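You operate a simulated robot arm through the tools that you are given. There is no shell and no other tool. Be economical: measure what you need, move in short steps, check, and stop when the job is done.

The job below is to be done with a simulated two-armed robot. You get a single attempt, and the scene is never put back.

Task
Take the red plug from the holes of the grey rack and leave it on the steel bench top. Fetch the low orange tray and set it in the grey tray. Take the yellow plug from the top of the wooden table and put it on the lower shelf of the trolley. Fetch the silver peg from the top of the wooden table and set it on the green disc. Pick up the green can from the top of the trolley with one hand, pass it to the other hand and put it on the black bench top. Take the white hose and leave it in the orange tray. Put the orange block on the black bench top away on the steel bench top. Any order will do. Set down upright: green can.

Only the result counts: the job must be done as asked and must still hold three seconds after the hand-in. Knocking over, shifting, dropping, spilling or breaking anything else fails it.

Robot
Two 6-joint arms with two-finger grippers on one trunk, on a base that drives. Base frame: it is fixed to the floor where the robot stands at the start and does not move with it; the origin is under the middle of the robot, x ahead of it, y to its left, z up; the surface under the hand at the start is at about z = 0.82. Units: m, degrees, N and s.
The left shoulder is at the start at [0.061, 0.144, 0.9], the right one opposite. With the tool pointing down near the work surface each hand reaches from about 0.32 to 0.72 m from the robot's upright axis, wherever it stands, measured 20 degrees to its own side. Places, roughly: black bench top [0.7, 4.8, 0.8]; green can (8x8x9 cm) [3.4, 8.4, 1]; green disc (10x10x1 cm) [0.5, 9.6, 0.9]; grey tray (30x24x15 cm) [0.6, 4.4, 0.9]; low orange tray (10x7x4 cm) [0.7, 3.7, 0.8]; lower shelf of the trolley [3.5, 8.6, 0.3]; orange block (6x6x4 cm) [0.7, 5.4, 0.8]; orange tray (49x26x9 cm) [0.6, 7, 1]; red plug (4x3x8 cm) [0.6, 0, 0.9]; silver peg (4x4x7 cm) [0.1, 9.7, 0.9]; steel bench top [0.8, 2.6, 0.8]; white hose [0.5, 3.75, 0.75]; yellow plug (4x4x4 cm) [1.1, 9.6, 0.9]. Payload 2.45 kg a hand.
The TCP of each hand is the grasp point between the finger pads, 0.026 m short of the fingertips. In the tool frame z runs along the fingers and y along their closing line. The gripper opens to 0.096 m. The gripper's body begins 0.069 m behind the TCP.
Orientation is that of the tool frame in the base frame, as [roll, pitch, yaw] about the fixed x, y, z axes, in that order (R = Rz(yaw) Ry(pitch) Rx(roll)). With the fingers straight down and closing along the base's y, the tool's x points along the base's -x, its y along +y and its z along -z.

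Tools
- The arms move only by the tool send_rows. It takes "left_series", "right_series" or both (then of equal length, played together; a hand with none holds still); each is a list of rows, each a list of 7 numbers: the shift along the base's x, y, z in units of 250 mm (1.0 is 250 mm), then the turn, a rotation vector about the base's x, y, z in units of 180 degrees (1.0 is 180 degrees), then the finger opening in m, from 0 to 0.096. In form: [[dx, dy, dz, rx, ry, rz, grip], ...]. A call has 1 to 12 rows; each row is the pose to reach, as a shift and turn from the pose commanded when the call began. A call with a number of a shift or a turn outside -1 to 1 is refused whole. Each row takes 0.2 s and may step no farther than 0.05 m and 8.6 degrees from the row before; otherwise, or with a gripper value out of range, the whole call is refused. Where a pose cannot be reached the arm comes as near as it can. A force on the tool above 40 N (or 10 N above the force at the start of the call, whichever is more), or a blocked arm, ends the call early, and 0.2 s more pass. The fingers move at their own pace and stop on an object; they squeeze with about 44 N. The grip force told is the motor's: it shows also when the fingers shut on nothing. Time passes only in rows, and 0.2 s behind the last, so rows that repeat a pose let the fingers close. The reply holds the time, the measured pose of the TCP, the force on the tool along the base axes, the opening and the grip force, in the units named above and with some noise, with the torque about the TCP (base axes, N m) and any sound that the robot's microphone picked up.
- Cameras (640 x 400 px; columns grow to the right, rows downward): "scene" is now at [0.1352, 0.0076, 1.4991]; the picture's right is [0.10, -1.00, -0.00], its down [-0.79, -0.08, -0.61] and it looks along [0.61, 0.06, -0.79] (base axes); focal length 252 px, centre (320, 200). "left" rides on the left gripper at [0.082, -0.003, -0.098] in its tool frame; the picture's right is [0.04, 1.00, 0.00], its down [-0.73, 0.03, -0.68] and it looks along [-0.68, 0.03, 0.73] (tool axes); focal length 256 px, centre (320, 200). "right" rides on the right gripper at [0.081, 0.003, -0.098] in its tool frame; the picture's right is [-0.04, 1.00, 0.00], its down [-0.73, -0.03, -0.68] and it looks along [-0.68, -0.03, 0.73] (tool axes); focal length 256 px, centre (320, 200).
- camera(camera): a new picture of that camera. It takes no simulated time.
- raise_lower(by): slides the trunk up (or, below 0, down) by that many m; the arms and the scene camera ride with it, the base frame stays. It gives what a move gives, with no picture.
- drive_base(legs): drives the robot by 1 to 6 legs, each [ahead, turn to the left] in m and degrees, along the robot's own axes; the way and the turn of a leg run together, so that a leg with both is an arc; at most 1.5 m and 180 degrees a leg. The arms and the cameras ride along, it lands a little off, and it stops where it bumps. It gives what a move gives.
- pan_tilt(pan, tilt): turns the head with the scene camera to pan (to the left, within 86 degrees either way) and tilt (down, from -29 to 69), counted from straight ahead of the robot. It gives what a move gives.
- point_at(camera, pixels): for up to 12 pixels [column, row] of the newest picture of that camera ("zoom" is the newest enlarged one), the place [x, y, z] in the base frame of the surface seen there, good to about 0.002 m. It takes no simulated time.
- inspect(camera, box): a new picture of the part [left, top, right, bottom] of that camera's present view, enlarged. It takes no simulated time.
- sign_off(): hands the job in; it is judged then, once.

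Work in short steps. Measure before you move; look again where a grasp or a placing could have gone wrong, and mend it. You have 145 turns and 198 pictures in all, those below and enlarged ones among them. Open the grippers and draw the arms clear of the work before you hand the job in, unless the task says otherwise; then end with one line.

The tools are called after "Request:" by a JSON object that holds its "api" and its "payload". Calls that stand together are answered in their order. send_rows: Moves the arms, as the interface text tells. Its arguments: {"type":"object","properties":{"left_series":{"type":"array"},"right_series":{"type":"array"}},"required":[]} The other tools are called the same way: raise_lower (by) slides the trunk up or down; drive_base (legs) drives the base; pan_tilt (pan, tilt) turns the head that bears the scene camera; camera (camera) takes a picture; point_at (camera, pixels) gives the place of the surface under pixels of a picture; inspect (camera, box) takes an enlarged picture of a part of a camera's view; sign_off () hands the job in.

At the start:

```text
clock: 0.0
left_ee_pos: [0.4934, 0.2508, 1.028]
left_orientation: [-179.9, 0.0, -179.7]
left_wrist_force: [-0.1, 0.7, 0.3]
left_moment: [0.0, 0.04, 0.0]
left_gripper_width: 0.0962
left_gripper_force: 0.1
right_ee_pos: [0.5291, -0.1462, 1.0856]
right_orientation: [180.0, 0.0, -179.8]
right_wrist_force: [-0.2, 0.5, 0.3]
right_moment: [0.0, -0.03, -0.04]
right_gripper_width: 0.0959
right_gripper_force: 0.1
trunk travel left (down, up): [-0.525, 0.065]
robot x, y, heading: [0.0023, 0.001, -0.0]
head pan, tilt: [5.5, 52.3]
```

scene: 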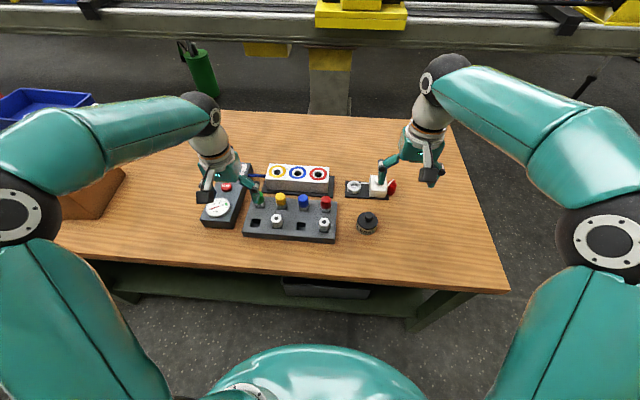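
right: 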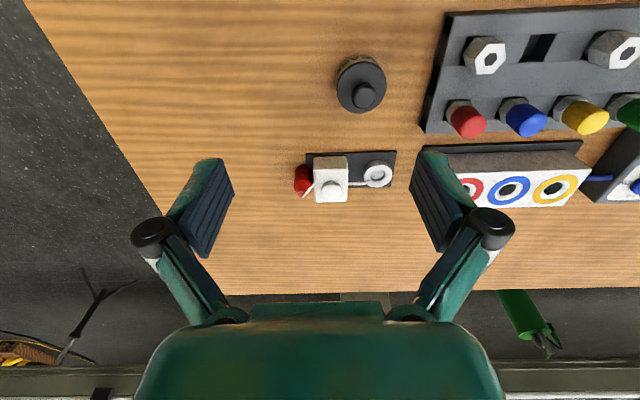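
left: 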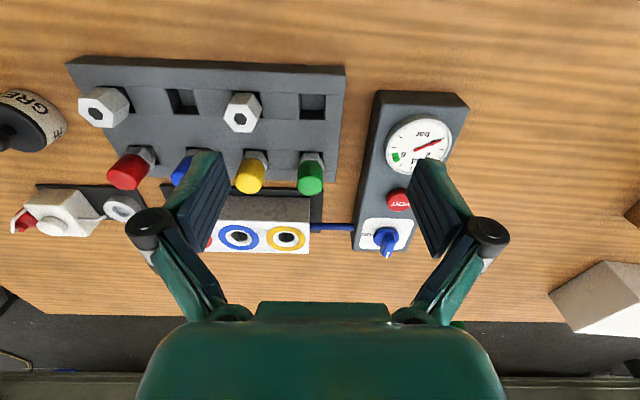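

The red plug appears at about (326,203) in the scene picture. I zoom in to measure it and its neighbours.

Request:
{"api": "inspect", "payload": {"camera": "scene", "box": [230, 160, 390, 260]}}

Request:
{"api": "point_at", "payload": {"camera": "scene", "pixels": [[326, 200], [326, 210], [303, 198], [325, 222], [300, 232], [368, 217], [300, 182], [380, 188], [277, 219], [420, 250]]}}

```text
4.00 times, centred on (310, 210) of scene
```

zoom: 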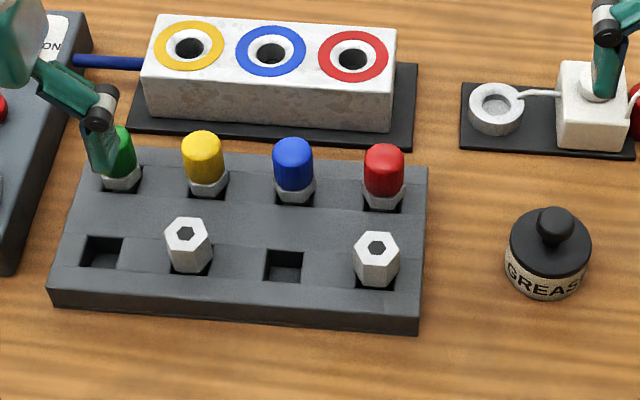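

```text
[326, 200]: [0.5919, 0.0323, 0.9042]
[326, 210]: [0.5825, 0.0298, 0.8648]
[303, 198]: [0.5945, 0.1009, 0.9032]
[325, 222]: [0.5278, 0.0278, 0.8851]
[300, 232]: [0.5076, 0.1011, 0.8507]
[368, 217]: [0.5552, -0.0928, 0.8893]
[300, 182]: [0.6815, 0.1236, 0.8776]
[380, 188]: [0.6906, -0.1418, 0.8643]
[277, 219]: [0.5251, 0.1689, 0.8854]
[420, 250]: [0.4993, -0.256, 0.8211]
```

The red cap is isolated enough (blue is 7 cm to its left) to grip along y. I measure its cap more accurately.

Request:
{"api": "point_at", "payload": {"camera": "zoom", "pixels": [[384, 150], [384, 156], [368, 165], [401, 165], [384, 165], [384, 185], [384, 200], [384, 215], [410, 225], [293, 150]]}}

Request:
{"api": "inspect", "payload": {"camera": "right", "box": [420, 0, 640, 140]}}

```text
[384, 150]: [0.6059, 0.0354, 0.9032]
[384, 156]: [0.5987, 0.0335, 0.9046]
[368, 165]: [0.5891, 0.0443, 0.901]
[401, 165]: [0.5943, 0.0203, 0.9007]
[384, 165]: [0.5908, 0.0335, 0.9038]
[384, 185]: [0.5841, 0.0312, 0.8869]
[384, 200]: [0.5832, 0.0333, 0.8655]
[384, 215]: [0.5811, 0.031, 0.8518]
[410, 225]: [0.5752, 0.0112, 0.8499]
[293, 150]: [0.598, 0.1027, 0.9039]
```

```text
2.86 times, centred on (530, 70) of right
```

zoom: 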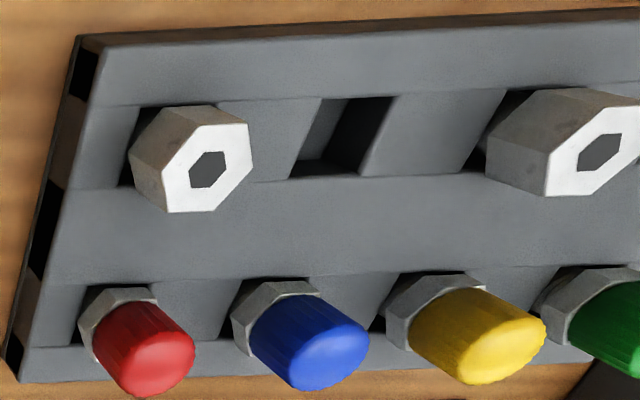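

Red cap centre ≈ (0.597, 0.033), top 0.905. I bring the right hand above it at half opening.

Request:
{"api": "send_rows", "payload": {"right_series": [[0.05, 0.14, -0.05, 0, 0, 0, 0.06], [0.1, 0.28, -0.1, 0, 0, 0, 0.06], [0.16, 0.43, -0.17, 0, 0, 0, 0.06], [0.22, 0.58, -0.24, 0, 0, 0, 0.06], [0.272, 0.717, -0.342, 0, 0, 0, 0.06], [0.272, 0.717, -0.45, 0, 0, 0, 0.06], [0.272, 0.717, -0.45, 0, 0, 0, 0.06]]}}

Request:
{"api": "camera", "payload": {"camera": "right"}}

Request:
{"api": "camera", "payload": {"camera": "scene"}}

```text
clock: 1.6
left_ee_pos: [0.4932, 0.2511, 1.0274]
left_orientation: [179.9, -0.1, -179.8]
left_wrist_force: [-0.1, 0.5, -0.6]
left_moment: [-0.01, 0.02, -0.02]
left_gripper_width: 0.0962
left_gripper_force: 0.1
right_ee_pos: [0.5992, 0.033, 0.9731]
right_orientation: [180.0, 0.0, -179.7]
right_wrist_force: [0.7, 0.2, 0.1]
right_moment: [-0.01, 0.01, -0.04]
right_gripper_width: 0.0598
right_gripper_force: 0.1
trunk travel left (down, up): [-0.525, 0.065]
robot x, y, heading: [0.0008, 0.0033, 0.1]
head pan, tilt: [5.5, 52.3]
```

```text
192 pictures are left
```

right: 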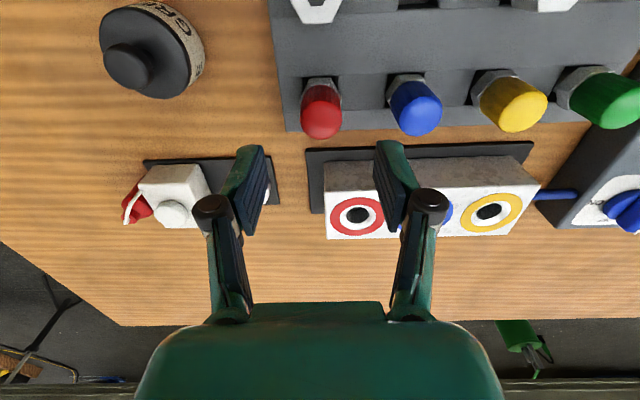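

```text
191 pictures are left
```

scene: 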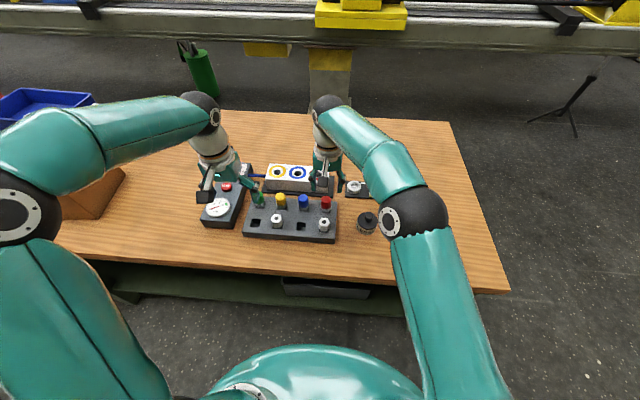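

The hand is centred over the red plug. I descend 8 cm, close, then lift slowly.

Request:
{"api": "send_rows", "payload": {"right_series": [[-0.008, 0, -0.12, 0, 0, 0, 0.06], [-0.008, 0, -0.24, 0, 0, 0, 0.06], [-0.008, 0, -0.324, 0, 0, 0, 0.06], [-0.008, 0, -0.324, 0, 0, 0, 0.0], [-0.008, 0, -0.324, 0, 0, 0, 0.0], [-0.008, 0, -0.324, 0, 0, 0, 0.0]]}}

Request:
{"api": "camera", "payload": {"camera": "right"}}

```text
clock: 3.0
left_ee_pos: [0.4932, 0.2514, 1.0271]
left_orientation: [179.9, -0.1, -179.8]
left_wrist_force: [0.6, 0.3, -0.5]
left_moment: [-0.01, 0.01, -0.04]
left_gripper_width: 0.0959
left_gripper_force: 0.1
right_ee_pos: [0.5944, 0.033, 0.8924]
right_orientation: [180.0, 0.0, -179.6]
right_wrist_force: [0.3, 0.1, -0.2]
right_moment: [-0.05, -0.01, 0.0]
right_gripper_width: 0.0335
right_gripper_force: 44.1
trunk travel left (down, up): [-0.525, 0.065]
robot x, y, heading: [-0.0019, 0.0033, -0.1]
head pan, tilt: [5.5, 52.3]
```

```text
190 pictures are left
```

right: 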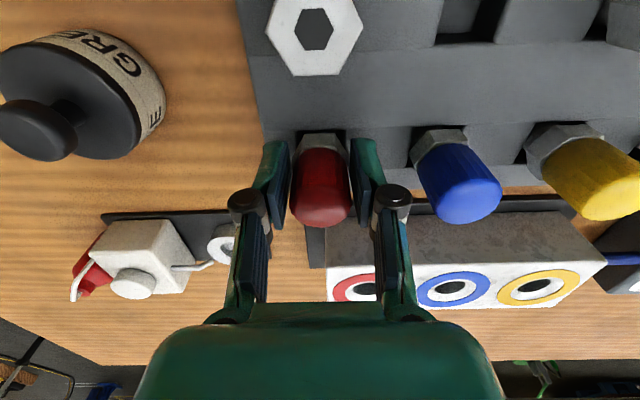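

Gripped (0.0335 m). I lift straight up.

Request:
{"api": "send_rows", "payload": {"right_series": [[0, 0, 0.06, 0, 0, 0, 0.0], [0, 0, 0.16, 0, 0, 0, 0.0], [0, 0, 0.28, 0, 0, 0, 0.0], [0, 0, 0.44, 0, 0, 0, 0.0], [0, 0, 0.6, 0, 0, 0, 0.0], [0, 0, 0.75, 0, 0, 0, 0.0]]}}

Request:
{"api": "camera", "payload": {"camera": "right"}}

Request:
{"api": "pan_tilt", "payload": {"pan": 80, "tilt": 20}}

Request:
{"api": "camera", "payload": {"camera": "scene"}}

```text
clock: 4.4
left_ee_pos: [0.4917, 0.2491, 1.0286]
left_orientation: [-180.0, 0.0, -179.7]
left_wrist_force: [0.0, -0.9, 0.8]
left_moment: [0.01, -0.05, 0.02]
left_gripper_width: 0.0962
left_gripper_force: 0.2
right_ee_pos: [0.582, 0.0268, 1.0775]
right_orientation: [180.0, -0.1, -179.5]
right_wrist_force: [-0.9, -0.4, -1.6]
right_moment: [0.0, -0.05, 0.04]
right_gripper_width: 0.0335
right_gripper_force: 44.2
right hand out of reach, approached as far as the arm can: row 6
trunk travel left (down, up): [-0.525, 0.065]
robot x, y, heading: [0.0004, 0.0018, -0.1]
head pan, tilt: [5.5, 52.3]
```

```text
189 pictures are left
```

right: 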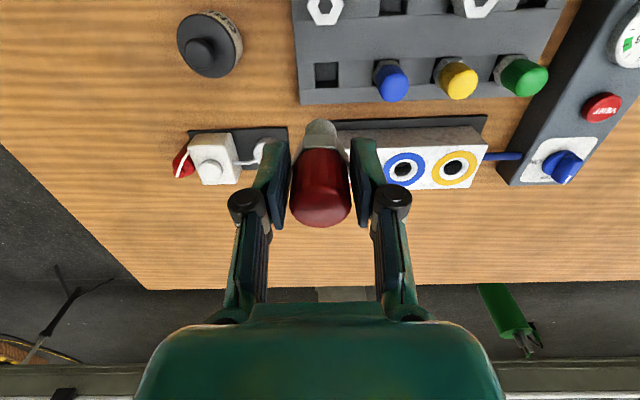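

```text
clock: 5.9
left_ee_pos: [0.493, 0.2506, 1.0267]
left_orientation: [179.9, -0.1, -179.7]
left_wrist_force: [0.1, -0.8, 0.6]
left_moment: [0.01, -0.02, 0.03]
left_gripper_width: 0.0961
left_gripper_force: 0.1
right_ee_pos: [0.5841, 0.0276, 1.0749]
right_orientation: [-179.9, -0.2, -179.7]
right_wrist_force: [0.5, 0.8, -0.8]
right_moment: [-0.02, 0.01, -0.02]
right_gripper_width: 0.0336
right_gripper_force: 44.2
trunk travel left (down, up): [-0.525, 0.065]
robot x, y, heading: [0.004, 0.0006, -0.1]
head pan, tilt: [80.0, 20.0]
```

```text
188 pictures are left
```

scene: 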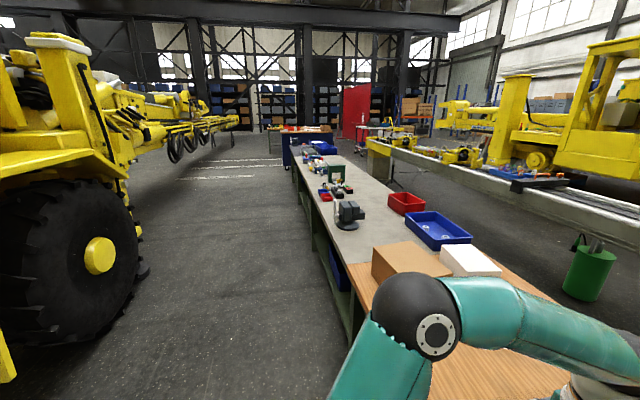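

The plug is out. I measure the corridor and obstacles along the bench before driving.

Request:
{"api": "point_at", "payload": {"camera": "scene", "pixels": [[140, 265], [100, 300], [130, 220], [345, 300], [410, 260], [350, 215], [300, 200], [325, 130], [290, 150], [380, 250], [470, 250], [345, 345]]}}

Request:
{"api": "inspect", "payload": {"camera": "scene", "box": [240, 100, 480, 250]}}

```text
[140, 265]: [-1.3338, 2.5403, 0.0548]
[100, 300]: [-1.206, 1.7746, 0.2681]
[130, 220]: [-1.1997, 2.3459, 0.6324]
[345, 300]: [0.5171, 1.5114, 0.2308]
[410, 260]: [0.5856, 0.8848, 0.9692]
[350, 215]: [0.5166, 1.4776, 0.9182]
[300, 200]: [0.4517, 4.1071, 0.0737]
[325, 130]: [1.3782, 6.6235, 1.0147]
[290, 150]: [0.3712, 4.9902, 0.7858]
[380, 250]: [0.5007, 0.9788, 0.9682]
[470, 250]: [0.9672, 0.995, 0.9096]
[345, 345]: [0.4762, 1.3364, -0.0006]
```

```text
2.67 times, centred on (360, 175) of scene
```

zoom: 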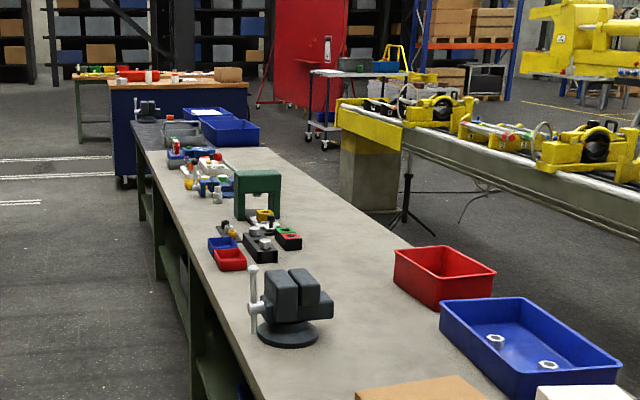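

Corridor: bench edge x≈0.35, tractor wheel x≈-1.2. I back off 0.4, turn left, drive 2.6 m along the bench, and turn back to face it.

Request:
{"api": "drive_base", "payload": {"legs": [[-0.4, 0], [0, 90], [1.3, 0], [1.3, 0], [0, -90]]}}

Request:
{"api": "pan_tilt", "payload": {"pan": 0, "tilt": 35}}

Request:
{"api": "camera", "payload": {"camera": "scene"}}

```text
clock: 9.4
left_ee_pos: [0.057, 0.3166, 1.0291]
left_orientation: [180.0, -0.1, -171.5]
left_wrist_force: [-0.1, -0.5, 1.3]
left_moment: [0.0, -0.04, 0.01]
left_gripper_width: 0.0961
left_gripper_force: 0.1
right_ee_pos: [0.1786, 0.109, 1.0736]
right_orientation: [-179.9, -0.3, -171.4]
right_wrist_force: [0.0, 1.0, -2.1]
right_moment: [-0.03, -0.01, 0.0]
right_gripper_width: 0.0337
right_gripper_force: 43.9
trunk travel left (down, up): [-0.525, 0.065]
robot x, y, heading: [-0.3938, -0.0063, 8.4]
head pan, tilt: [80.0, 20.0]
stopped in leg 2: the robot was blocked; the commanded pose is now the measured one
```

```text
clock: 10.9
left_ee_pos: [0.0565, 0.3169, 1.0293]
left_orientation: [179.9, -0.1, -171.4]
left_wrist_force: [0.5, 0.2, 0.6]
left_moment: [0.01, 0.01, -0.01]
left_gripper_width: 0.0958
left_gripper_force: 0.0
right_ee_pos: [0.1783, 0.1096, 1.075]
right_orientation: [-179.8, -0.2, -171.3]
right_wrist_force: [0.1, 0.5, -2.6]
right_moment: [0.03, 0.0, 0.01]
right_gripper_width: 0.0334
right_gripper_force: 43.9
trunk travel left (down, up): [-0.525, 0.065]
robot x, y, heading: [-0.3967, -0.0057, 8.2]
head pan, tilt: [0.0, 35.0]
```

```text
186 pictures are left
```

scene: 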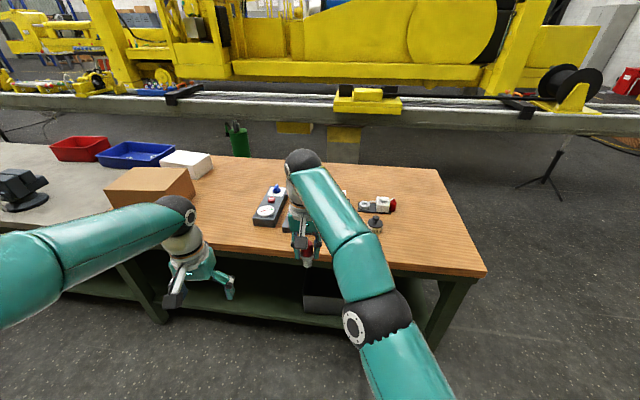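

Turn was blocked at 8°. I look around to find what it hit.

Request:
{"api": "pan_tilt", "payload": {"pan": 86, "tilt": 40}}

Request:
{"api": "camera", "payload": {"camera": "scene"}}

Request:
{"api": "pan_tilt", "payload": {"pan": -86, "tilt": 40}}

Request:
{"api": "camera", "payload": {"camera": "scene"}}

```text
clock: 12.6
left_ee_pos: [0.0565, 0.3167, 1.0291]
left_orientation: [179.9, -0.2, -171.4]
left_wrist_force: [-1.0, 0.4, 1.1]
left_moment: [0.0, 0.05, 0.0]
left_gripper_width: 0.0961
left_gripper_force: 0.0
right_ee_pos: [0.179, 0.1087, 1.0739]
right_orientation: [-180.0, -0.2, -171.3]
right_wrist_force: [-0.4, 1.0, -1.2]
right_moment: [0.02, 0.01, 0.02]
right_gripper_width: 0.0335
right_gripper_force: 43.8
trunk travel left (down, up): [-0.525, 0.065]
robot x, y, heading: [-0.3955, -0.0069, 8.1]
head pan, tilt: [85.9, 40.0]
```

```text
185 pictures are left
```

scene: 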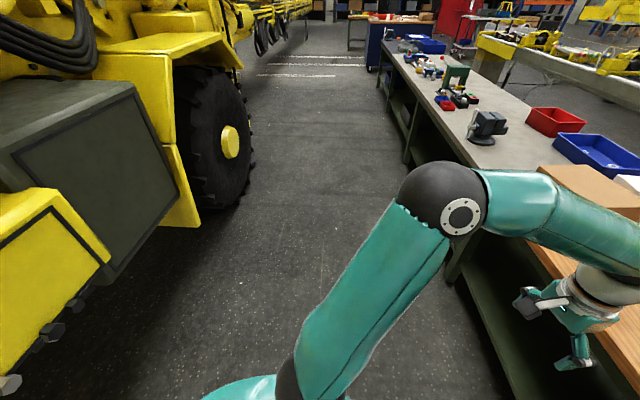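

```text
clock: 15.2
left_ee_pos: [0.0558, 0.3177, 1.0285]
left_orientation: [-180.0, 0.0, -171.4]
left_wrist_force: [0.5, -0.2, -1.0]
left_moment: [-0.03, -0.01, 0.0]
left_gripper_width: 0.096
left_gripper_force: 0.1
right_ee_pos: [0.1795, 0.1082, 1.075]
right_orientation: [-179.9, -0.2, -171.4]
right_wrist_force: [-0.6, -0.5, -2.3]
right_moment: [-0.03, -0.01, -0.01]
right_gripper_width: 0.0336
right_gripper_force: 43.9
trunk travel left (down, up): [-0.525, 0.065]
robot x, y, heading: [-0.3976, -0.0063, 8.1]
head pan, tilt: [-85.9, 40.0]
```

```text
184 pictures are left
```

scene: 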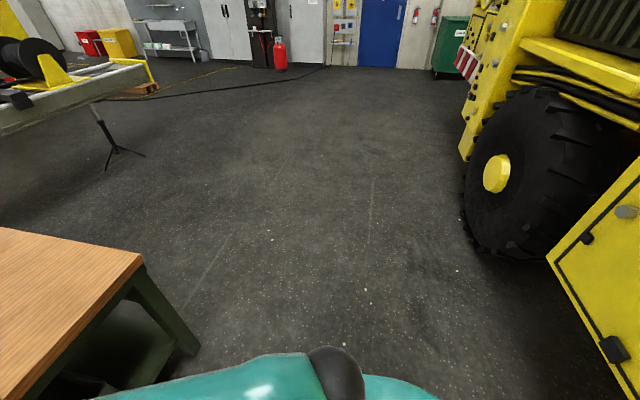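

The machine's yellow body between the wheels is close behind. I measure its extent in the current view.

Request:
{"api": "point_at", "payload": {"camera": "scene", "pixels": [[550, 258], [600, 300], [630, 380], [620, 345], [480, 230], [520, 250], [140, 270], [590, 370]]}}

Request:
{"api": "drive_base", "payload": {"legs": [[0, -8.2], [0.2, 0]]}}

Request:
{"api": "pan_tilt", "payload": {"pan": 86, "tilt": 50}}

Request:
{"api": "camera", "payload": {"camera": "scene"}}

```text
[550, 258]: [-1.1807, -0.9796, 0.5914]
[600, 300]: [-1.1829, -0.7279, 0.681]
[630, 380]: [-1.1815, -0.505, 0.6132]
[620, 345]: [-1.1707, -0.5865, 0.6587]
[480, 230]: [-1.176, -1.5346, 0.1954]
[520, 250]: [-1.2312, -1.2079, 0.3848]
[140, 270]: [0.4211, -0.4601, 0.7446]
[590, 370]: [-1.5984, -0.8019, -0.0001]
```

```text
clock: 17.4
left_ee_pos: [0.2958, 0.2523, 1.0271]
left_orientation: [179.9, -0.2, -179.3]
left_wrist_force: [-0.2, -0.5, 0.0]
left_moment: [0.03, 0.03, -0.01]
left_gripper_width: 0.0961
left_gripper_force: 0.0
right_ee_pos: [0.3872, 0.0297, 1.0717]
right_orientation: [-179.8, -0.4, -179.3]
right_wrist_force: [0.5, 0.1, -2.3]
right_moment: [-0.01, 0.09, -0.01]
right_gripper_width: 0.0336
right_gripper_force: 44.1
trunk travel left (down, up): [-0.525, 0.065]
robot x, y, heading: [-0.2009, -0.0088, 0.7]
head pan, tilt: [-85.9, 40.0]
```

```text
clock: 20.0
left_ee_pos: [0.2929, 0.2527, 1.0279]
left_orientation: [180.0, -0.1, -179.3]
left_wrist_force: [0.3, -0.5, 0.0]
left_moment: [0.03, 0.02, -0.02]
left_gripper_width: 0.0961
left_gripper_force: 0.1
right_ee_pos: [0.3861, 0.0292, 1.0735]
right_orientation: [-179.9, -0.4, -179.3]
right_wrist_force: [1.4, -0.2, -2.6]
right_moment: [-0.02, 0.02, -0.04]
right_gripper_width: 0.0333
right_gripper_force: 44.0
trunk travel left (down, up): [-0.525, 0.065]
robot x, y, heading: [-0.1999, -0.0066, 0.3]
head pan, tilt: [85.9, 50.0]
```

```text
183 pictures are left
```

scene: 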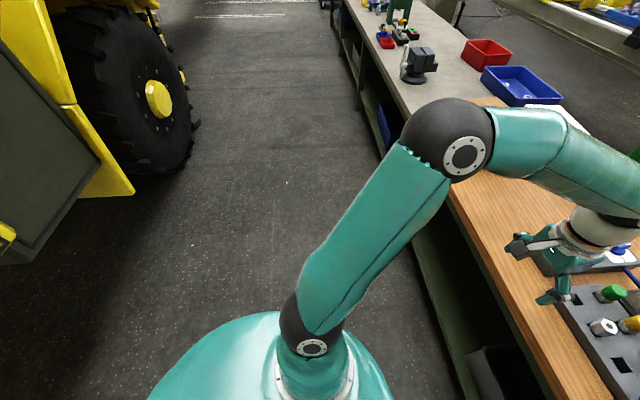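

Measure the nearest machine corners and bench edge here.

Request:
{"api": "point_at", "payload": {"camera": "scene", "pixels": [[100, 165], [130, 190], [40, 250], [0, 235], [20, 120], [190, 150], [470, 260], [230, 350], [370, 380], [160, 385], [280, 335]]}}

```text
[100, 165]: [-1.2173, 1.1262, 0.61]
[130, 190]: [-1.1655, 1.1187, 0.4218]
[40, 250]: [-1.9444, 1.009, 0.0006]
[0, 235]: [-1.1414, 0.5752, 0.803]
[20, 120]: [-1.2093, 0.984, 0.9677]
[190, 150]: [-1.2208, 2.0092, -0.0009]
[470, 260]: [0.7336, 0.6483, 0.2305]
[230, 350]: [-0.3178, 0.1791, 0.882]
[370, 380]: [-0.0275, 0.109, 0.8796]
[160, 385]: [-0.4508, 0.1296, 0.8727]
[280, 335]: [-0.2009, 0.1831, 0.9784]
```

Machine front is at x≈-1.15, so turning at x=-0.2 gives more rear room; hands stay over z 1.0 above anything near. Try the turn here.

Request:
{"api": "drive_base", "payload": {"legs": [[0, 45]]}}

```text
clock: 21.8
left_ee_pos: [0.1384, 0.4323, 1.0299]
left_orientation: [-179.9, -0.1, -154.7]
left_wrist_force: [-0.9, 0.8, -0.3]
left_moment: [0.0, -0.03, -0.02]
left_gripper_width: 0.0958
left_gripper_force: 0.0
right_ee_pos: [0.3092, 0.2614, 1.0727]
right_orientation: [179.6, 0.0, -154.9]
right_wrist_force: [-0.3, -0.2, 0.2]
right_moment: [-0.04, -0.02, 0.01]
right_gripper_width: 0.0344
right_gripper_force: 0.0
trunk travel left (down, up): [-0.525, 0.065]
robot x, y, heading: [-0.1885, -0.025, 25.0]
head pan, tilt: [85.9, 50.0]
stopped in leg 1: the robot was blocked; the commanded pose is now the measured one
```

The turn blocked again at 25°, and the right grip force dropped. I check the right hand and surroundings.

Request:
{"api": "camera", "payload": {"camera": "right"}}

Request:
{"api": "camera", "payload": {"camera": "scene"}}

```text
182 pictures are left
```

right: 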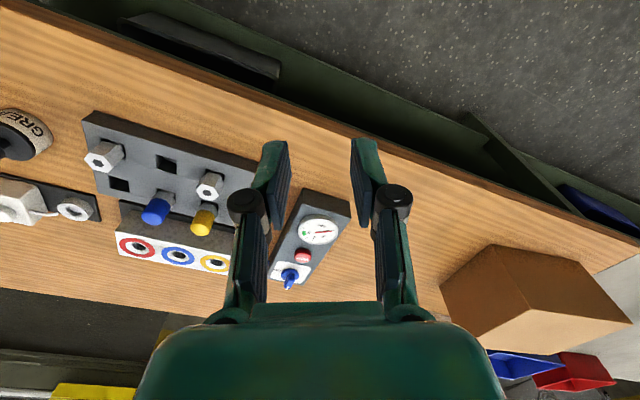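

```text
181 pictures are left
```

scene: 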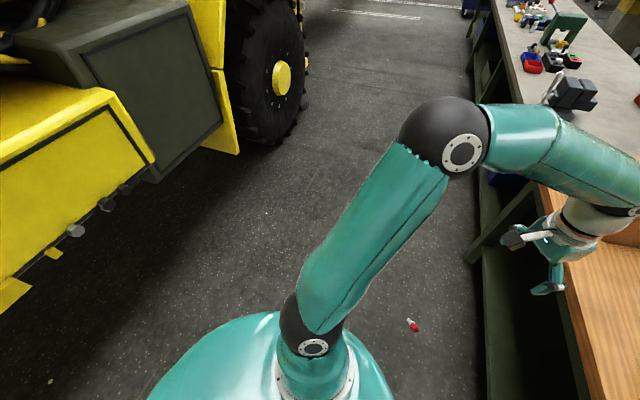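

The plug has fallen to the floor at (412,325). I measure it, and look for what blocks the base.

Request:
{"api": "point_at", "payload": {"camera": "scene", "pixels": [[410, 321], [414, 329], [500, 200], [475, 250], [75, 230], [155, 160], [5, 290], [480, 350]]}}

Request:
{"api": "inspect", "payload": {"camera": "scene", "box": [380, 305, 444, 345]}}

Request:
{"api": "pan_tilt", "payload": {"pan": 0, "tilt": 69}}

Request:
{"api": "camera", "payload": {"camera": "scene"}}

```text
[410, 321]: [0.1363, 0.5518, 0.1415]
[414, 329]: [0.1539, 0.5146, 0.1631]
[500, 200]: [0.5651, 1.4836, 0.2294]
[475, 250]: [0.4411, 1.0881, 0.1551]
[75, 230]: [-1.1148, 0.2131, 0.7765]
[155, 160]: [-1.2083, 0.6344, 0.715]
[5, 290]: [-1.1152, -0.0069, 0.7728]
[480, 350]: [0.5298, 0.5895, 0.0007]
```

```text
10.00 times, centred on (412, 325) of scene
```

zoom: 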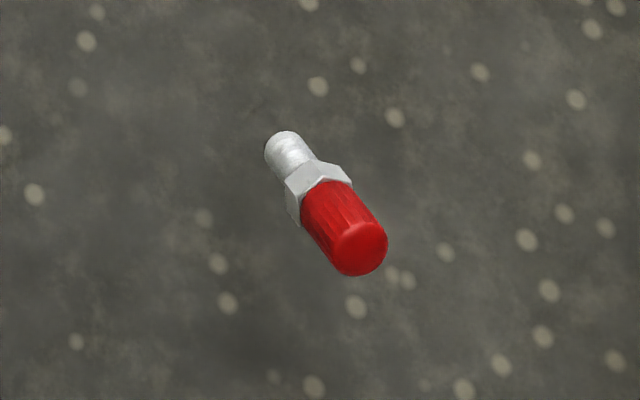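

```text
clock: 23.4
left_ee_pos: [0.1409, 0.43, 1.0293]
left_orientation: [180.0, -0.1, -154.9]
left_wrist_force: [-0.2, 0.1, 0.0]
left_moment: [-0.05, -0.03, 0.0]
left_gripper_width: 0.096
left_gripper_force: 0.0
right_ee_pos: [0.3109, 0.26, 1.0732]
right_orientation: [179.6, 0.0, -155.0]
right_wrist_force: [-0.4, 0.2, -0.3]
right_moment: [0.0, 0.02, -0.02]
right_gripper_width: 0.0321
right_gripper_force: 0.0
trunk travel left (down, up): [-0.525, 0.065]
robot x, y, heading: [-0.1947, -0.0299, 25.0]
head pan, tilt: [0.0, 68.8]
```

```text
179 pictures are left
```

scene: 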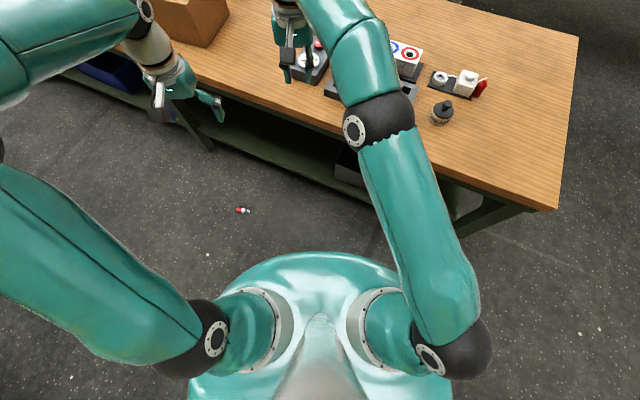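

The plug now lies on the floor at (242,210). I measure it and view the base's left side to understand the blocking.

Request:
{"api": "point_at", "payload": {"camera": "scene", "pixels": [[238, 209], [242, 210], [248, 211], [210, 148], [320, 255], [480, 235], [345, 165], [545, 205], [265, 175]]}}

Request:
{"api": "pan_tilt", "payload": {"pan": 86, "tilt": 69}}

Request:
{"api": "camera", "payload": {"camera": "scene"}}

```text
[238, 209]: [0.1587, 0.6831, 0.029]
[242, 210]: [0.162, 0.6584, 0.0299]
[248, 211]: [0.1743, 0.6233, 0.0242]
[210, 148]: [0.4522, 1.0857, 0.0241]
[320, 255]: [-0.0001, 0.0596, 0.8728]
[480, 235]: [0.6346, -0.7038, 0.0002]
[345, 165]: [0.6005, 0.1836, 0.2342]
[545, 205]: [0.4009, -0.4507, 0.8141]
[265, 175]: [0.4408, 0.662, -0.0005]
```

```text
clock: 25.0
left_ee_pos: [0.1404, 0.4309, 1.0287]
left_orientation: [180.0, -0.1, -154.9]
left_wrist_force: [-0.5, 0.4, -0.2]
left_moment: [0.0, 0.0, 0.02]
left_gripper_width: 0.096
left_gripper_force: 0.0
right_ee_pos: [0.3114, 0.2599, 1.0727]
right_orientation: [179.6, 0.0, -155.0]
right_wrist_force: [0.4, -0.3, -0.6]
right_moment: [0.01, -0.01, -0.01]
right_gripper_width: 0.0298
right_gripper_force: 0.0
trunk travel left (down, up): [-0.525, 0.065]
robot x, y, heading: [-0.1912, -0.0297, 25.2]
head pan, tilt: [85.9, 68.8]
```

```text
178 pictures are left
```

scene: 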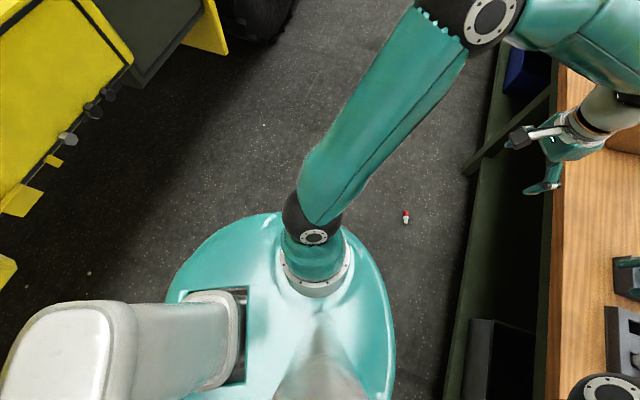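

Measure the robot's rear column and the yellow machine near it.

Request:
{"api": "point_at", "payload": {"camera": "scene", "pixels": [[60, 320], [20, 360], [10, 270], [20, 200], [68, 138], [165, 300], [405, 212], [406, 220], [130, 230], [400, 380], [490, 340], [110, 95]]}}

Request:
{"api": "inspect", "payload": {"camera": "scene", "box": [360, 180, 456, 240]}}

```text
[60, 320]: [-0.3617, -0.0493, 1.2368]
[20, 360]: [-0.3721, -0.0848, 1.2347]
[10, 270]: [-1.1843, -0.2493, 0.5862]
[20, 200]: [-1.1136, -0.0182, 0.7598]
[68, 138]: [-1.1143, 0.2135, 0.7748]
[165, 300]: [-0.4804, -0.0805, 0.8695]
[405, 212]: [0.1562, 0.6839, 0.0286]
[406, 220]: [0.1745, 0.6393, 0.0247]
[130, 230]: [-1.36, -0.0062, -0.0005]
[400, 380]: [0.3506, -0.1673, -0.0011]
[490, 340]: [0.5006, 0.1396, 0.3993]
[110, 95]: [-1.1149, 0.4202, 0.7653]
```

```text
6.67 times, centred on (408, 210) of scene
```

zoom: 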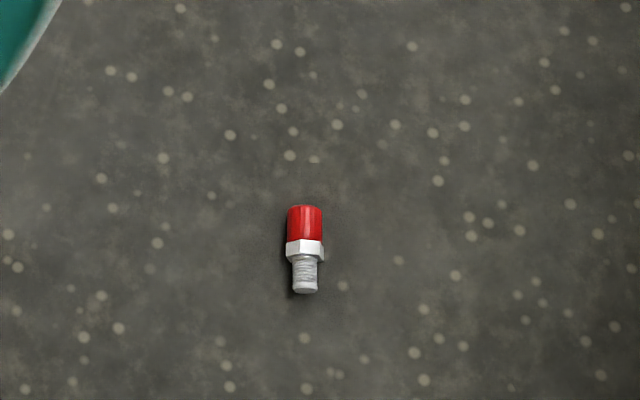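

Nothing visible actually touches the base. I test a modest further left turn, which also brings the fallen plug into the left hand's sector.

Request:
{"api": "drive_base", "payload": {"legs": [[0, 20]]}}

```text
clock: 26.1
left_ee_pos: [0.0717, 0.4686, 1.0298]
left_orientation: [-180.0, -0.1, -146.5]
left_wrist_force: [-0.2, -0.5, 0.9]
left_moment: [0.01, 0.0, -0.02]
left_gripper_width: 0.0959
left_gripper_force: 0.0
right_ee_pos: [0.2636, 0.3276, 1.0712]
right_orientation: [179.7, -0.1, -146.8]
right_wrist_force: [0.4, 0.5, 0.6]
right_moment: [-0.02, -0.03, -0.02]
right_gripper_width: 0.0
right_gripper_force: 28.4
trunk travel left (down, up): [-0.525, 0.065]
robot x, y, heading: [-0.1863, -0.0374, 33.1]
head pan, tilt: [85.9, 68.8]
stopped in leg 1: the robot was blocked; the commanded pose is now the measured one
```

Blocked again at 33° with the base sliding slightly. I look with the left wrist camera toward the floor in front of the base.

Request:
{"api": "camera", "payload": {"camera": "left"}}

Request:
{"api": "pan_tilt", "payload": {"pan": 30, "tilt": 69}}

Request:
{"api": "camera", "payload": {"camera": "scene"}}

```text
176 pictures are left
```

left: 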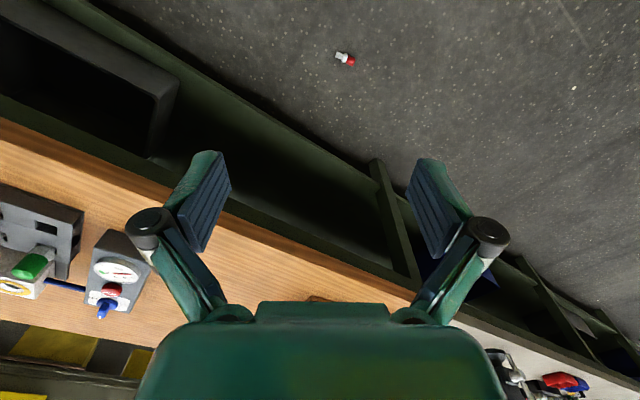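

```text
clock: 27.4
left_ee_pos: [0.0713, 0.4706, 1.0297]
left_orientation: [-180.0, -0.1, -146.6]
left_wrist_force: [-0.5, -0.2, -0.1]
left_moment: [0.03, 0.0, -0.03]
left_gripper_width: 0.0958
left_gripper_force: 0.0
right_ee_pos: [0.264, 0.3261, 1.0704]
right_orientation: [179.6, -0.2, -146.7]
right_wrist_force: [-0.7, -0.1, -0.3]
right_moment: [-0.02, -0.02, 0.02]
right_gripper_width: 0.0
right_gripper_force: 28.4
trunk travel left (down, up): [-0.525, 0.065]
robot x, y, heading: [-0.1889, -0.038, 33.0]
head pan, tilt: [30.0, 68.8]
```

```text
175 pictures are left
```

scene: 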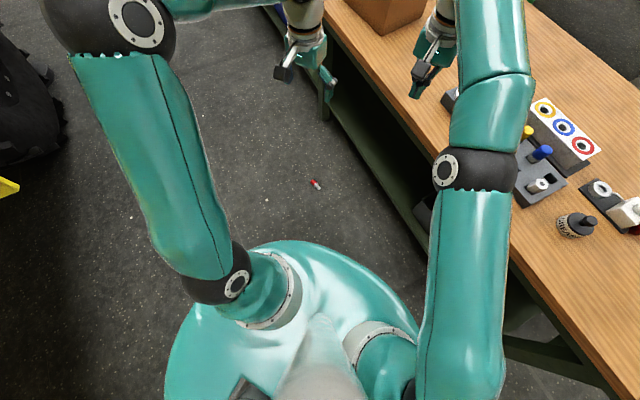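

Floor in front is clear. I test whether small turns succeed: 5° then 5° more.

Request:
{"api": "drive_base", "payload": {"legs": [[0, 5]]}}

```text
clock: 28.3
left_ee_pos: [0.0251, 0.4923, 1.0299]
left_orientation: [180.0, 0.0, -141.3]
left_wrist_force: [0.5, -1.0, 0.1]
left_moment: [0.0, 0.0, -0.01]
left_gripper_width: 0.0962
left_gripper_force: 0.1
right_ee_pos: [0.2268, 0.363, 1.0698]
right_orientation: [179.8, -0.4, -141.4]
right_wrist_force: [-0.8, -3.4, 2.7]
right_moment: [0.26, -0.03, 0.04]
right_gripper_width: 0.0
right_gripper_force: 28.4
trunk travel left (down, up): [-0.525, 0.065]
robot x, y, heading: [-0.1848, -0.0365, 38.2]
head pan, tilt: [30.0, 68.8]
```

That worked; a 5° turn isn't blocked. I continue with another and watch the right wrist's force.

Request:
{"api": "drive_base", "payload": {"legs": [[0, 6]]}}

Request:
{"api": "camera", "payload": {"camera": "scene"}}

```text
clock: 29.3
left_ee_pos: [-0.0325, 0.5107, 1.0306]
left_orientation: [180.0, -0.2, -135.4]
left_wrist_force: [-0.1, -0.4, -0.8]
left_moment: [-0.01, -0.02, 0.0]
left_gripper_width: 0.096
left_gripper_force: 0.0
right_ee_pos: [0.1832, 0.4015, 1.0719]
right_orientation: [179.7, -0.4, -135.3]
right_wrist_force: [3.2, -3.0, 7.6]
right_moment: [0.3, 0.25, 0.01]
right_gripper_width: 0.0
right_gripper_force: 28.9
trunk travel left (down, up): [-0.525, 0.065]
robot x, y, heading: [-0.1806, -0.043, 44.4]
head pan, tilt: [30.0, 68.8]
```

```text
174 pictures are left
```

scene: 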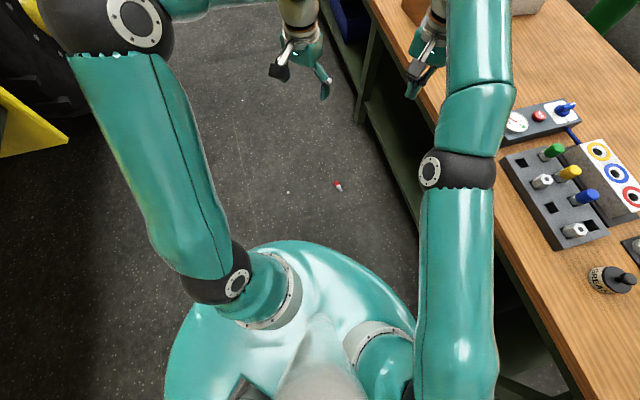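

The right wrist force grows while turning: the right arm (elbow at (465,170)) may be touching the table edge. I measure it.

Request:
{"api": "point_at", "payload": {"camera": "scene", "pixels": [[430, 170], [465, 170], [490, 170], [485, 240], [480, 330], [480, 100], [420, 60], [415, 90], [445, 350], [400, 170], [520, 290], [500, 380]]}}

Request:
{"api": "pan_tilt", "payload": {"pan": -30, "tilt": 60}}

Request:
{"api": "camera", "payload": {"camera": "scene"}}

Request:
{"api": "camera", "payload": {"camera": "right"}}

```text
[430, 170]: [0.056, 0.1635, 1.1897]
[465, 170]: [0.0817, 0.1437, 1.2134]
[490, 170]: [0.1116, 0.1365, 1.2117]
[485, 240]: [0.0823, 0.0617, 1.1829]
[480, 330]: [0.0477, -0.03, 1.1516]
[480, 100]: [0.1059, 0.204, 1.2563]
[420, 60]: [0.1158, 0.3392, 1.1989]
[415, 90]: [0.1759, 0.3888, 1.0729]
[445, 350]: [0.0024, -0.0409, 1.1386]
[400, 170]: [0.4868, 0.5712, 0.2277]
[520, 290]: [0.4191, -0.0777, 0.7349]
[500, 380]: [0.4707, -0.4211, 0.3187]
```

```text
clock: 30.6
left_ee_pos: [-0.033, 0.5119, 1.0292]
left_orientation: [-180.0, -0.2, -135.2]
left_wrist_force: [0.4, 0.1, -0.1]
left_moment: [0.0, 0.01, 0.01]
left_gripper_width: 0.0962
left_gripper_force: 0.1
right_ee_pos: [0.1831, 0.4018, 1.0716]
right_orientation: [179.7, -0.3, -135.3]
right_wrist_force: [-0.7, 0.6, -0.5]
right_moment: [-0.03, -0.02, 0.01]
right_gripper_width: 0.0001
right_gripper_force: 28.7
trunk travel left (down, up): [-0.525, 0.065]
robot x, y, heading: [-0.1814, -0.0371, 44.2]
head pan, tilt: [-30.0, 60.0]
```

```text
173 pictures are left
```

scene: 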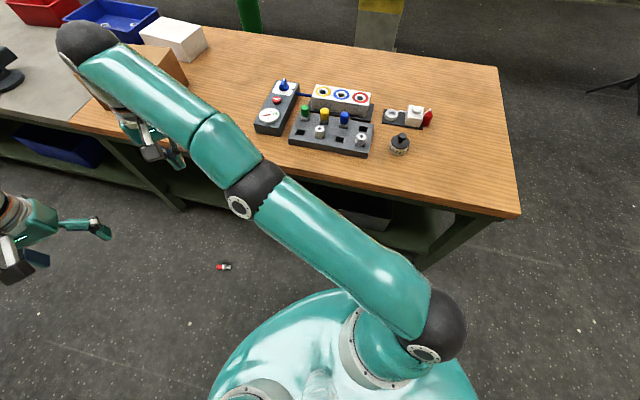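

```text
172 pictures are left
```

right: 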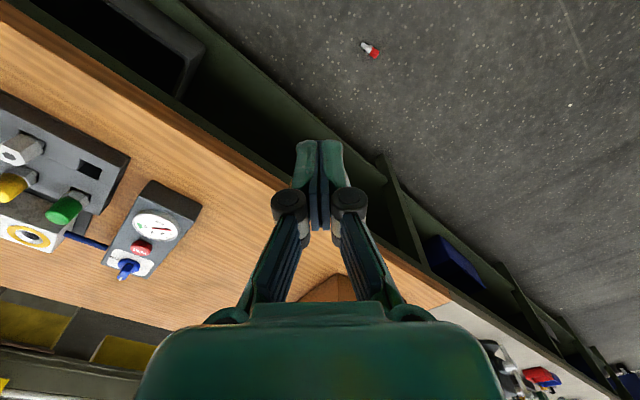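

No contact visible and the force is gone at rest: most likely the right arm was overreached (reported out of reach), upsetting turns. I bring the right hand back to a comfortable pose.

Request:
{"api": "send_rows", "payload": {"right_series": [[0.04, -0.15, -0.02, 0, 0, 0, 0.08], [0.08, -0.31, -0.04, 0, 0, 0, 0.08], [0.13, -0.47, -0.06, 0, 0, 0, 0.08], [0.17, -0.63, -0.08, 0, 0, 0, 0.08], [0.21, -0.79, -0.1, 0, 0, 0, 0.08], [0.25, -0.929, -0.12, 0, 0, 0, 0.08]]}}

Request:
{"api": "drive_base", "payload": {"legs": [[0, 46]]}}

```text
clock: 32.0
left_ee_pos: [-0.0323, 0.5113, 1.03]
left_orientation: [-179.9, -0.2, -135.3]
left_wrist_force: [0.0, 0.2, 0.1]
left_moment: [0.0, -0.06, 0.02]
left_gripper_width: 0.0958
left_gripper_force: 0.0
right_ee_pos: [0.2823, 0.3399, 1.0953]
right_orientation: [179.9, -0.8, -135.3]
right_wrist_force: [-0.4, 0.2, -0.6]
right_moment: [0.01, -0.01, -0.04]
right_gripper_width: 0.08
right_gripper_force: 0.1
right hand out of reach, approached as far as the arm can: row 1, 2, 3, 4, 5, 6
trunk travel left (down, up): [-0.525, 0.065]
robot x, y, heading: [-0.1787, -0.0413, 44.2]
head pan, tilt: [-30.0, 60.0]
```

```text
clock: 33.4
left_ee_pos: [-0.1609, 0.5274, 1.031]
left_orientation: [179.9, -0.1, -122.1]
left_wrist_force: [0.6, 0.2, 0.9]
left_moment: [0.04, -0.03, -0.01]
left_gripper_width: 0.0962
left_gripper_force: 0.0
right_ee_pos: [0.1858, 0.4335, 1.0986]
right_orientation: [179.6, -0.4, -122.2]
right_wrist_force: [-0.4, 0.2, -0.4]
right_moment: [0.02, -0.02, 0.03]
right_gripper_width: 0.0801
right_gripper_force: 0.1
trunk travel left (down, up): [-0.525, 0.065]
robot x, y, heading: [-0.1726, -0.047, 57.6]
head pan, tilt: [-30.0, 60.0]
stopped in leg 1: the robot was blocked; the commanded pose is now the measured one
```

Turning stalls again. I look toward the rear-left to see what the back of the base touches.

Request:
{"api": "pan_tilt", "payload": {"pan": 86, "tilt": 45}}

Request:
{"api": "camera", "payload": {"camera": "scene"}}

```text
clock: 35.4
left_ee_pos: [-0.1606, 0.5289, 1.0321]
left_orientation: [180.0, -0.2, -122.1]
left_wrist_force: [-0.4, -0.2, 0.0]
left_moment: [0.01, -0.01, 0.01]
left_gripper_width: 0.0957
left_gripper_force: 0.0
right_ee_pos: [0.1872, 0.4337, 1.0972]
right_orientation: [179.6, -0.5, -122.4]
right_wrist_force: [0.1, -0.2, -0.2]
right_moment: [0.02, -0.01, 0.0]
right_gripper_width: 0.0802
right_gripper_force: 0.1
trunk travel left (down, up): [-0.525, 0.065]
robot x, y, heading: [-0.1739, -0.0495, 57.6]
head pan, tilt: [85.9, 45.0]
```

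```text
171 pictures are left
```

scene: 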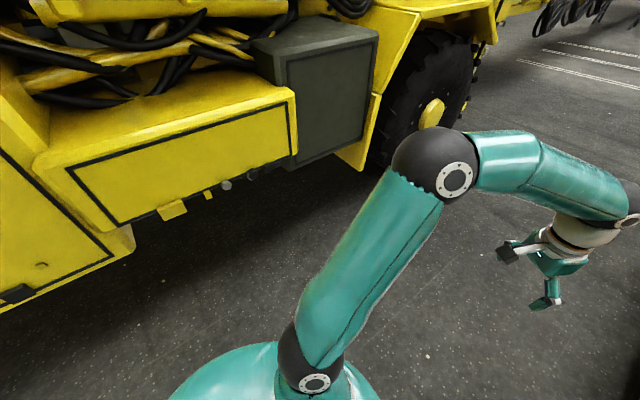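

Measure the left elbow and the machine parts near it.

Request:
{"api": "point_at", "payload": {"camera": "scene", "pixels": [[400, 160], [440, 150], [455, 180], [330, 280], [320, 100], [200, 160], [355, 160], [40, 300], [130, 240], [560, 130]]}}

Request:
{"api": "drive_base", "payload": {"legs": [[0, -5]]}}

Request:
{"api": "drive_base", "payload": {"legs": [[0, 20]]}}

```text
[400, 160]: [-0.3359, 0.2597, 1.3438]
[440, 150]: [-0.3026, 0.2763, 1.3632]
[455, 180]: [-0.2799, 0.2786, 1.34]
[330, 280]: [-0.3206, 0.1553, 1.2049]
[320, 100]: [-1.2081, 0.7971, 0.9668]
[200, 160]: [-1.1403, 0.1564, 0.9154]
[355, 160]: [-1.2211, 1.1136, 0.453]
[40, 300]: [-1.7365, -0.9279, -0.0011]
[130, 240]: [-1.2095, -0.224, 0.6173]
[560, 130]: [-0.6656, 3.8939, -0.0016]
```

```text
clock: 36.3
left_ee_pos: [-0.1082, 0.5253, 1.0315]
left_orientation: [180.0, -0.1, -127.2]
left_wrist_force: [-0.3, -0.9, 0.0]
left_moment: [-0.03, 0.0, -0.01]
left_gripper_width: 0.096
left_gripper_force: 0.0
right_ee_pos: [0.2284, 0.4007, 1.0978]
right_orientation: [179.6, -0.5, -127.3]
right_wrist_force: [0.2, -0.5, 0.4]
right_moment: [0.03, 0.01, 0.01]
right_gripper_width: 0.08
right_gripper_force: 0.0
trunk travel left (down, up): [-0.525, 0.065]
robot x, y, heading: [-0.1708, -0.0467, 52.4]
head pan, tilt: [85.9, 45.0]
```

```text
clock: 37.9
left_ee_pos: [-0.2941, 0.5203, 1.0316]
left_orientation: [180.0, -0.2, -108.4]
left_wrist_force: [-0.1, 0.5, 0.3]
left_moment: [-0.01, 0.0, -0.01]
left_gripper_width: 0.0958
left_gripper_force: 0.0
right_ee_pos: [0.0632, 0.5072, 1.0966]
right_orientation: [179.8, -0.8, -108.3]
right_wrist_force: [-0.2, 0.1, -0.9]
right_moment: [0.0, -0.01, 0.02]
right_gripper_width: 0.0799
right_gripper_force: 0.2
trunk travel left (down, up): [-0.525, 0.065]
robot x, y, heading: [-0.1645, -0.0521, 71.8]
head pan, tilt: [85.9, 45.0]
stopped in leg 1: the robot was blocked; the commanded pose is now the measured one
```

The base now gets to 72°. I pull the right hand to a clearly reachable pose, in and down.

Request:
{"api": "send_rows", "payload": {"right_series": [[0.0, -0.1, -0.12, 0, 0, 0, 0.08], [0.04, -0.24, -0.22, 0, 0, 0, 0.08], [0.1, -0.38, -0.3, 0, 0, 0, 0.08], [0.16, -0.55, -0.36, 0, 0, 0, 0.08], [0.22, -0.712, -0.4, 0, 0, 0, 0.08]]}}

Request:
{"api": "drive_base", "payload": {"legs": [[0, 19]]}}

```text
clock: 39.1
left_ee_pos: [-0.2942, 0.5187, 1.033]
left_orientation: [-179.9, -0.1, -108.4]
left_wrist_force: [0.0, 0.1, 0.3]
left_moment: [0.0, 0.01, 0.02]
left_gripper_width: 0.0957
left_gripper_force: 0.1
right_ee_pos: [0.0784, 0.5045, 1.0927]
right_orientation: [179.7, -1.1, -108.4]
right_wrist_force: [0.7, -0.6, -1.1]
right_moment: [0.0, 0.03, -0.02]
right_gripper_width: 0.08
right_gripper_force: 0.1
right hand out of reach, approached as far as the arm can: row 1, 2, 3, 4, 5
trunk travel left (down, up): [-0.525, 0.065]
robot x, y, heading: [-0.1597, -0.0482, 71.8]
head pan, tilt: [85.9, 45.0]
```

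```text
clock: 40.4
left_ee_pos: [-0.4161, 0.4729, 1.0325]
left_orientation: [180.0, 0.0, -95.7]
left_wrist_force: [-0.5, -0.1, 0.2]
left_moment: [0.03, 0.01, 0.01]
left_gripper_width: 0.0961
left_gripper_force: 0.0
right_ee_pos: [-0.0475, 0.5421, 1.096]
right_orientation: [179.6, -0.6, -95.7]
right_wrist_force: [-0.4, 0.3, -0.7]
right_moment: [0.04, -0.03, -0.01]
right_gripper_width: 0.08
right_gripper_force: 0.1
trunk travel left (down, up): [-0.525, 0.065]
robot x, y, heading: [-0.1452, -0.05, 84.5]
head pan, tilt: [85.9, 45.0]
stopped in leg 1: the robot was blocked; the commanded pose is now the measured one
```

The right arm barely moves even for inward targets. I look at its configuration.

Request:
{"api": "pan_tilt", "payload": {"pan": -20, "tilt": 45}}

Request:
{"api": "camera", "payload": {"camera": "scene"}}

```text
clock: 42.2
left_ee_pos: [-0.4148, 0.4737, 1.0335]
left_orientation: [180.0, -0.2, -95.5]
left_wrist_force: [0.3, -0.1, 0.4]
left_moment: [0.01, 0.01, -0.01]
left_gripper_width: 0.0961
left_gripper_force: 0.0
right_ee_pos: [-0.0478, 0.5432, 1.0966]
right_orientation: [179.7, -0.7, -95.8]
right_wrist_force: [0.1, 0.2, -0.2]
right_moment: [-0.02, 0.0, -0.01]
right_gripper_width: 0.0799
right_gripper_force: 0.0
trunk travel left (down, up): [-0.525, 0.065]
robot x, y, heading: [-0.1479, -0.0476, 84.6]
head pan, tilt: [-20.0, 45.0]
```

```text
170 pictures are left
```

scene: 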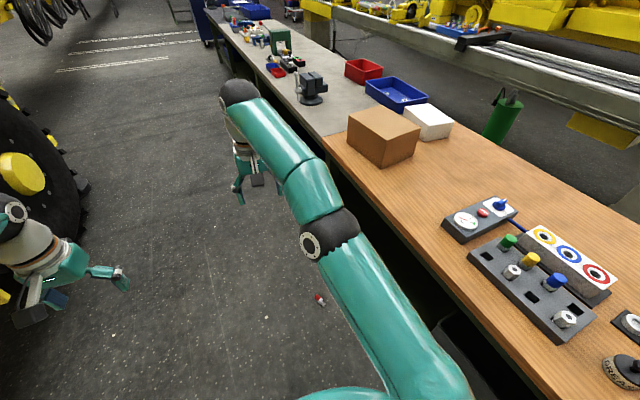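

The right arm is stretched nearly straight. I try lowering the hand straight down, which should re-bend the elbow.

Request:
{"api": "send_rows", "payload": {"right_series": [[0, 0, -0.1, 0, 0, 0, 0.08], [0, 0, -0.2, 0, 0, 0, 0.08], [0, 0, -0.3, 0, 0, 0, 0.08], [0, 0, -0.4, 0, 0, 0, 0.08], [0, 0, -0.5, 0, 0, 0, 0.08], [0, 0, -0.6, 0, 0, 0, 0.08]]}}

```text
clock: 43.6
left_ee_pos: [-0.415, 0.4744, 1.0333]
left_orientation: [-179.9, -0.2, -95.6]
left_wrist_force: [0.3, 0.2, -0.1]
left_moment: [-0.02, -0.01, 0.01]
left_gripper_width: 0.0956
left_gripper_force: 0.0
right_ee_pos: [-0.0459, 0.5425, 0.9448]
right_orientation: [179.6, -0.7, -95.7]
right_wrist_force: [0.2, 0.0, -0.2]
right_moment: [0.0, -0.01, 0.01]
right_gripper_width: 0.0797
right_gripper_force: 0.0
trunk travel left (down, up): [-0.525, 0.065]
robot x, y, heading: [-0.1481, -0.0474, 84.4]
head pan, tilt: [-20.0, 45.0]
```

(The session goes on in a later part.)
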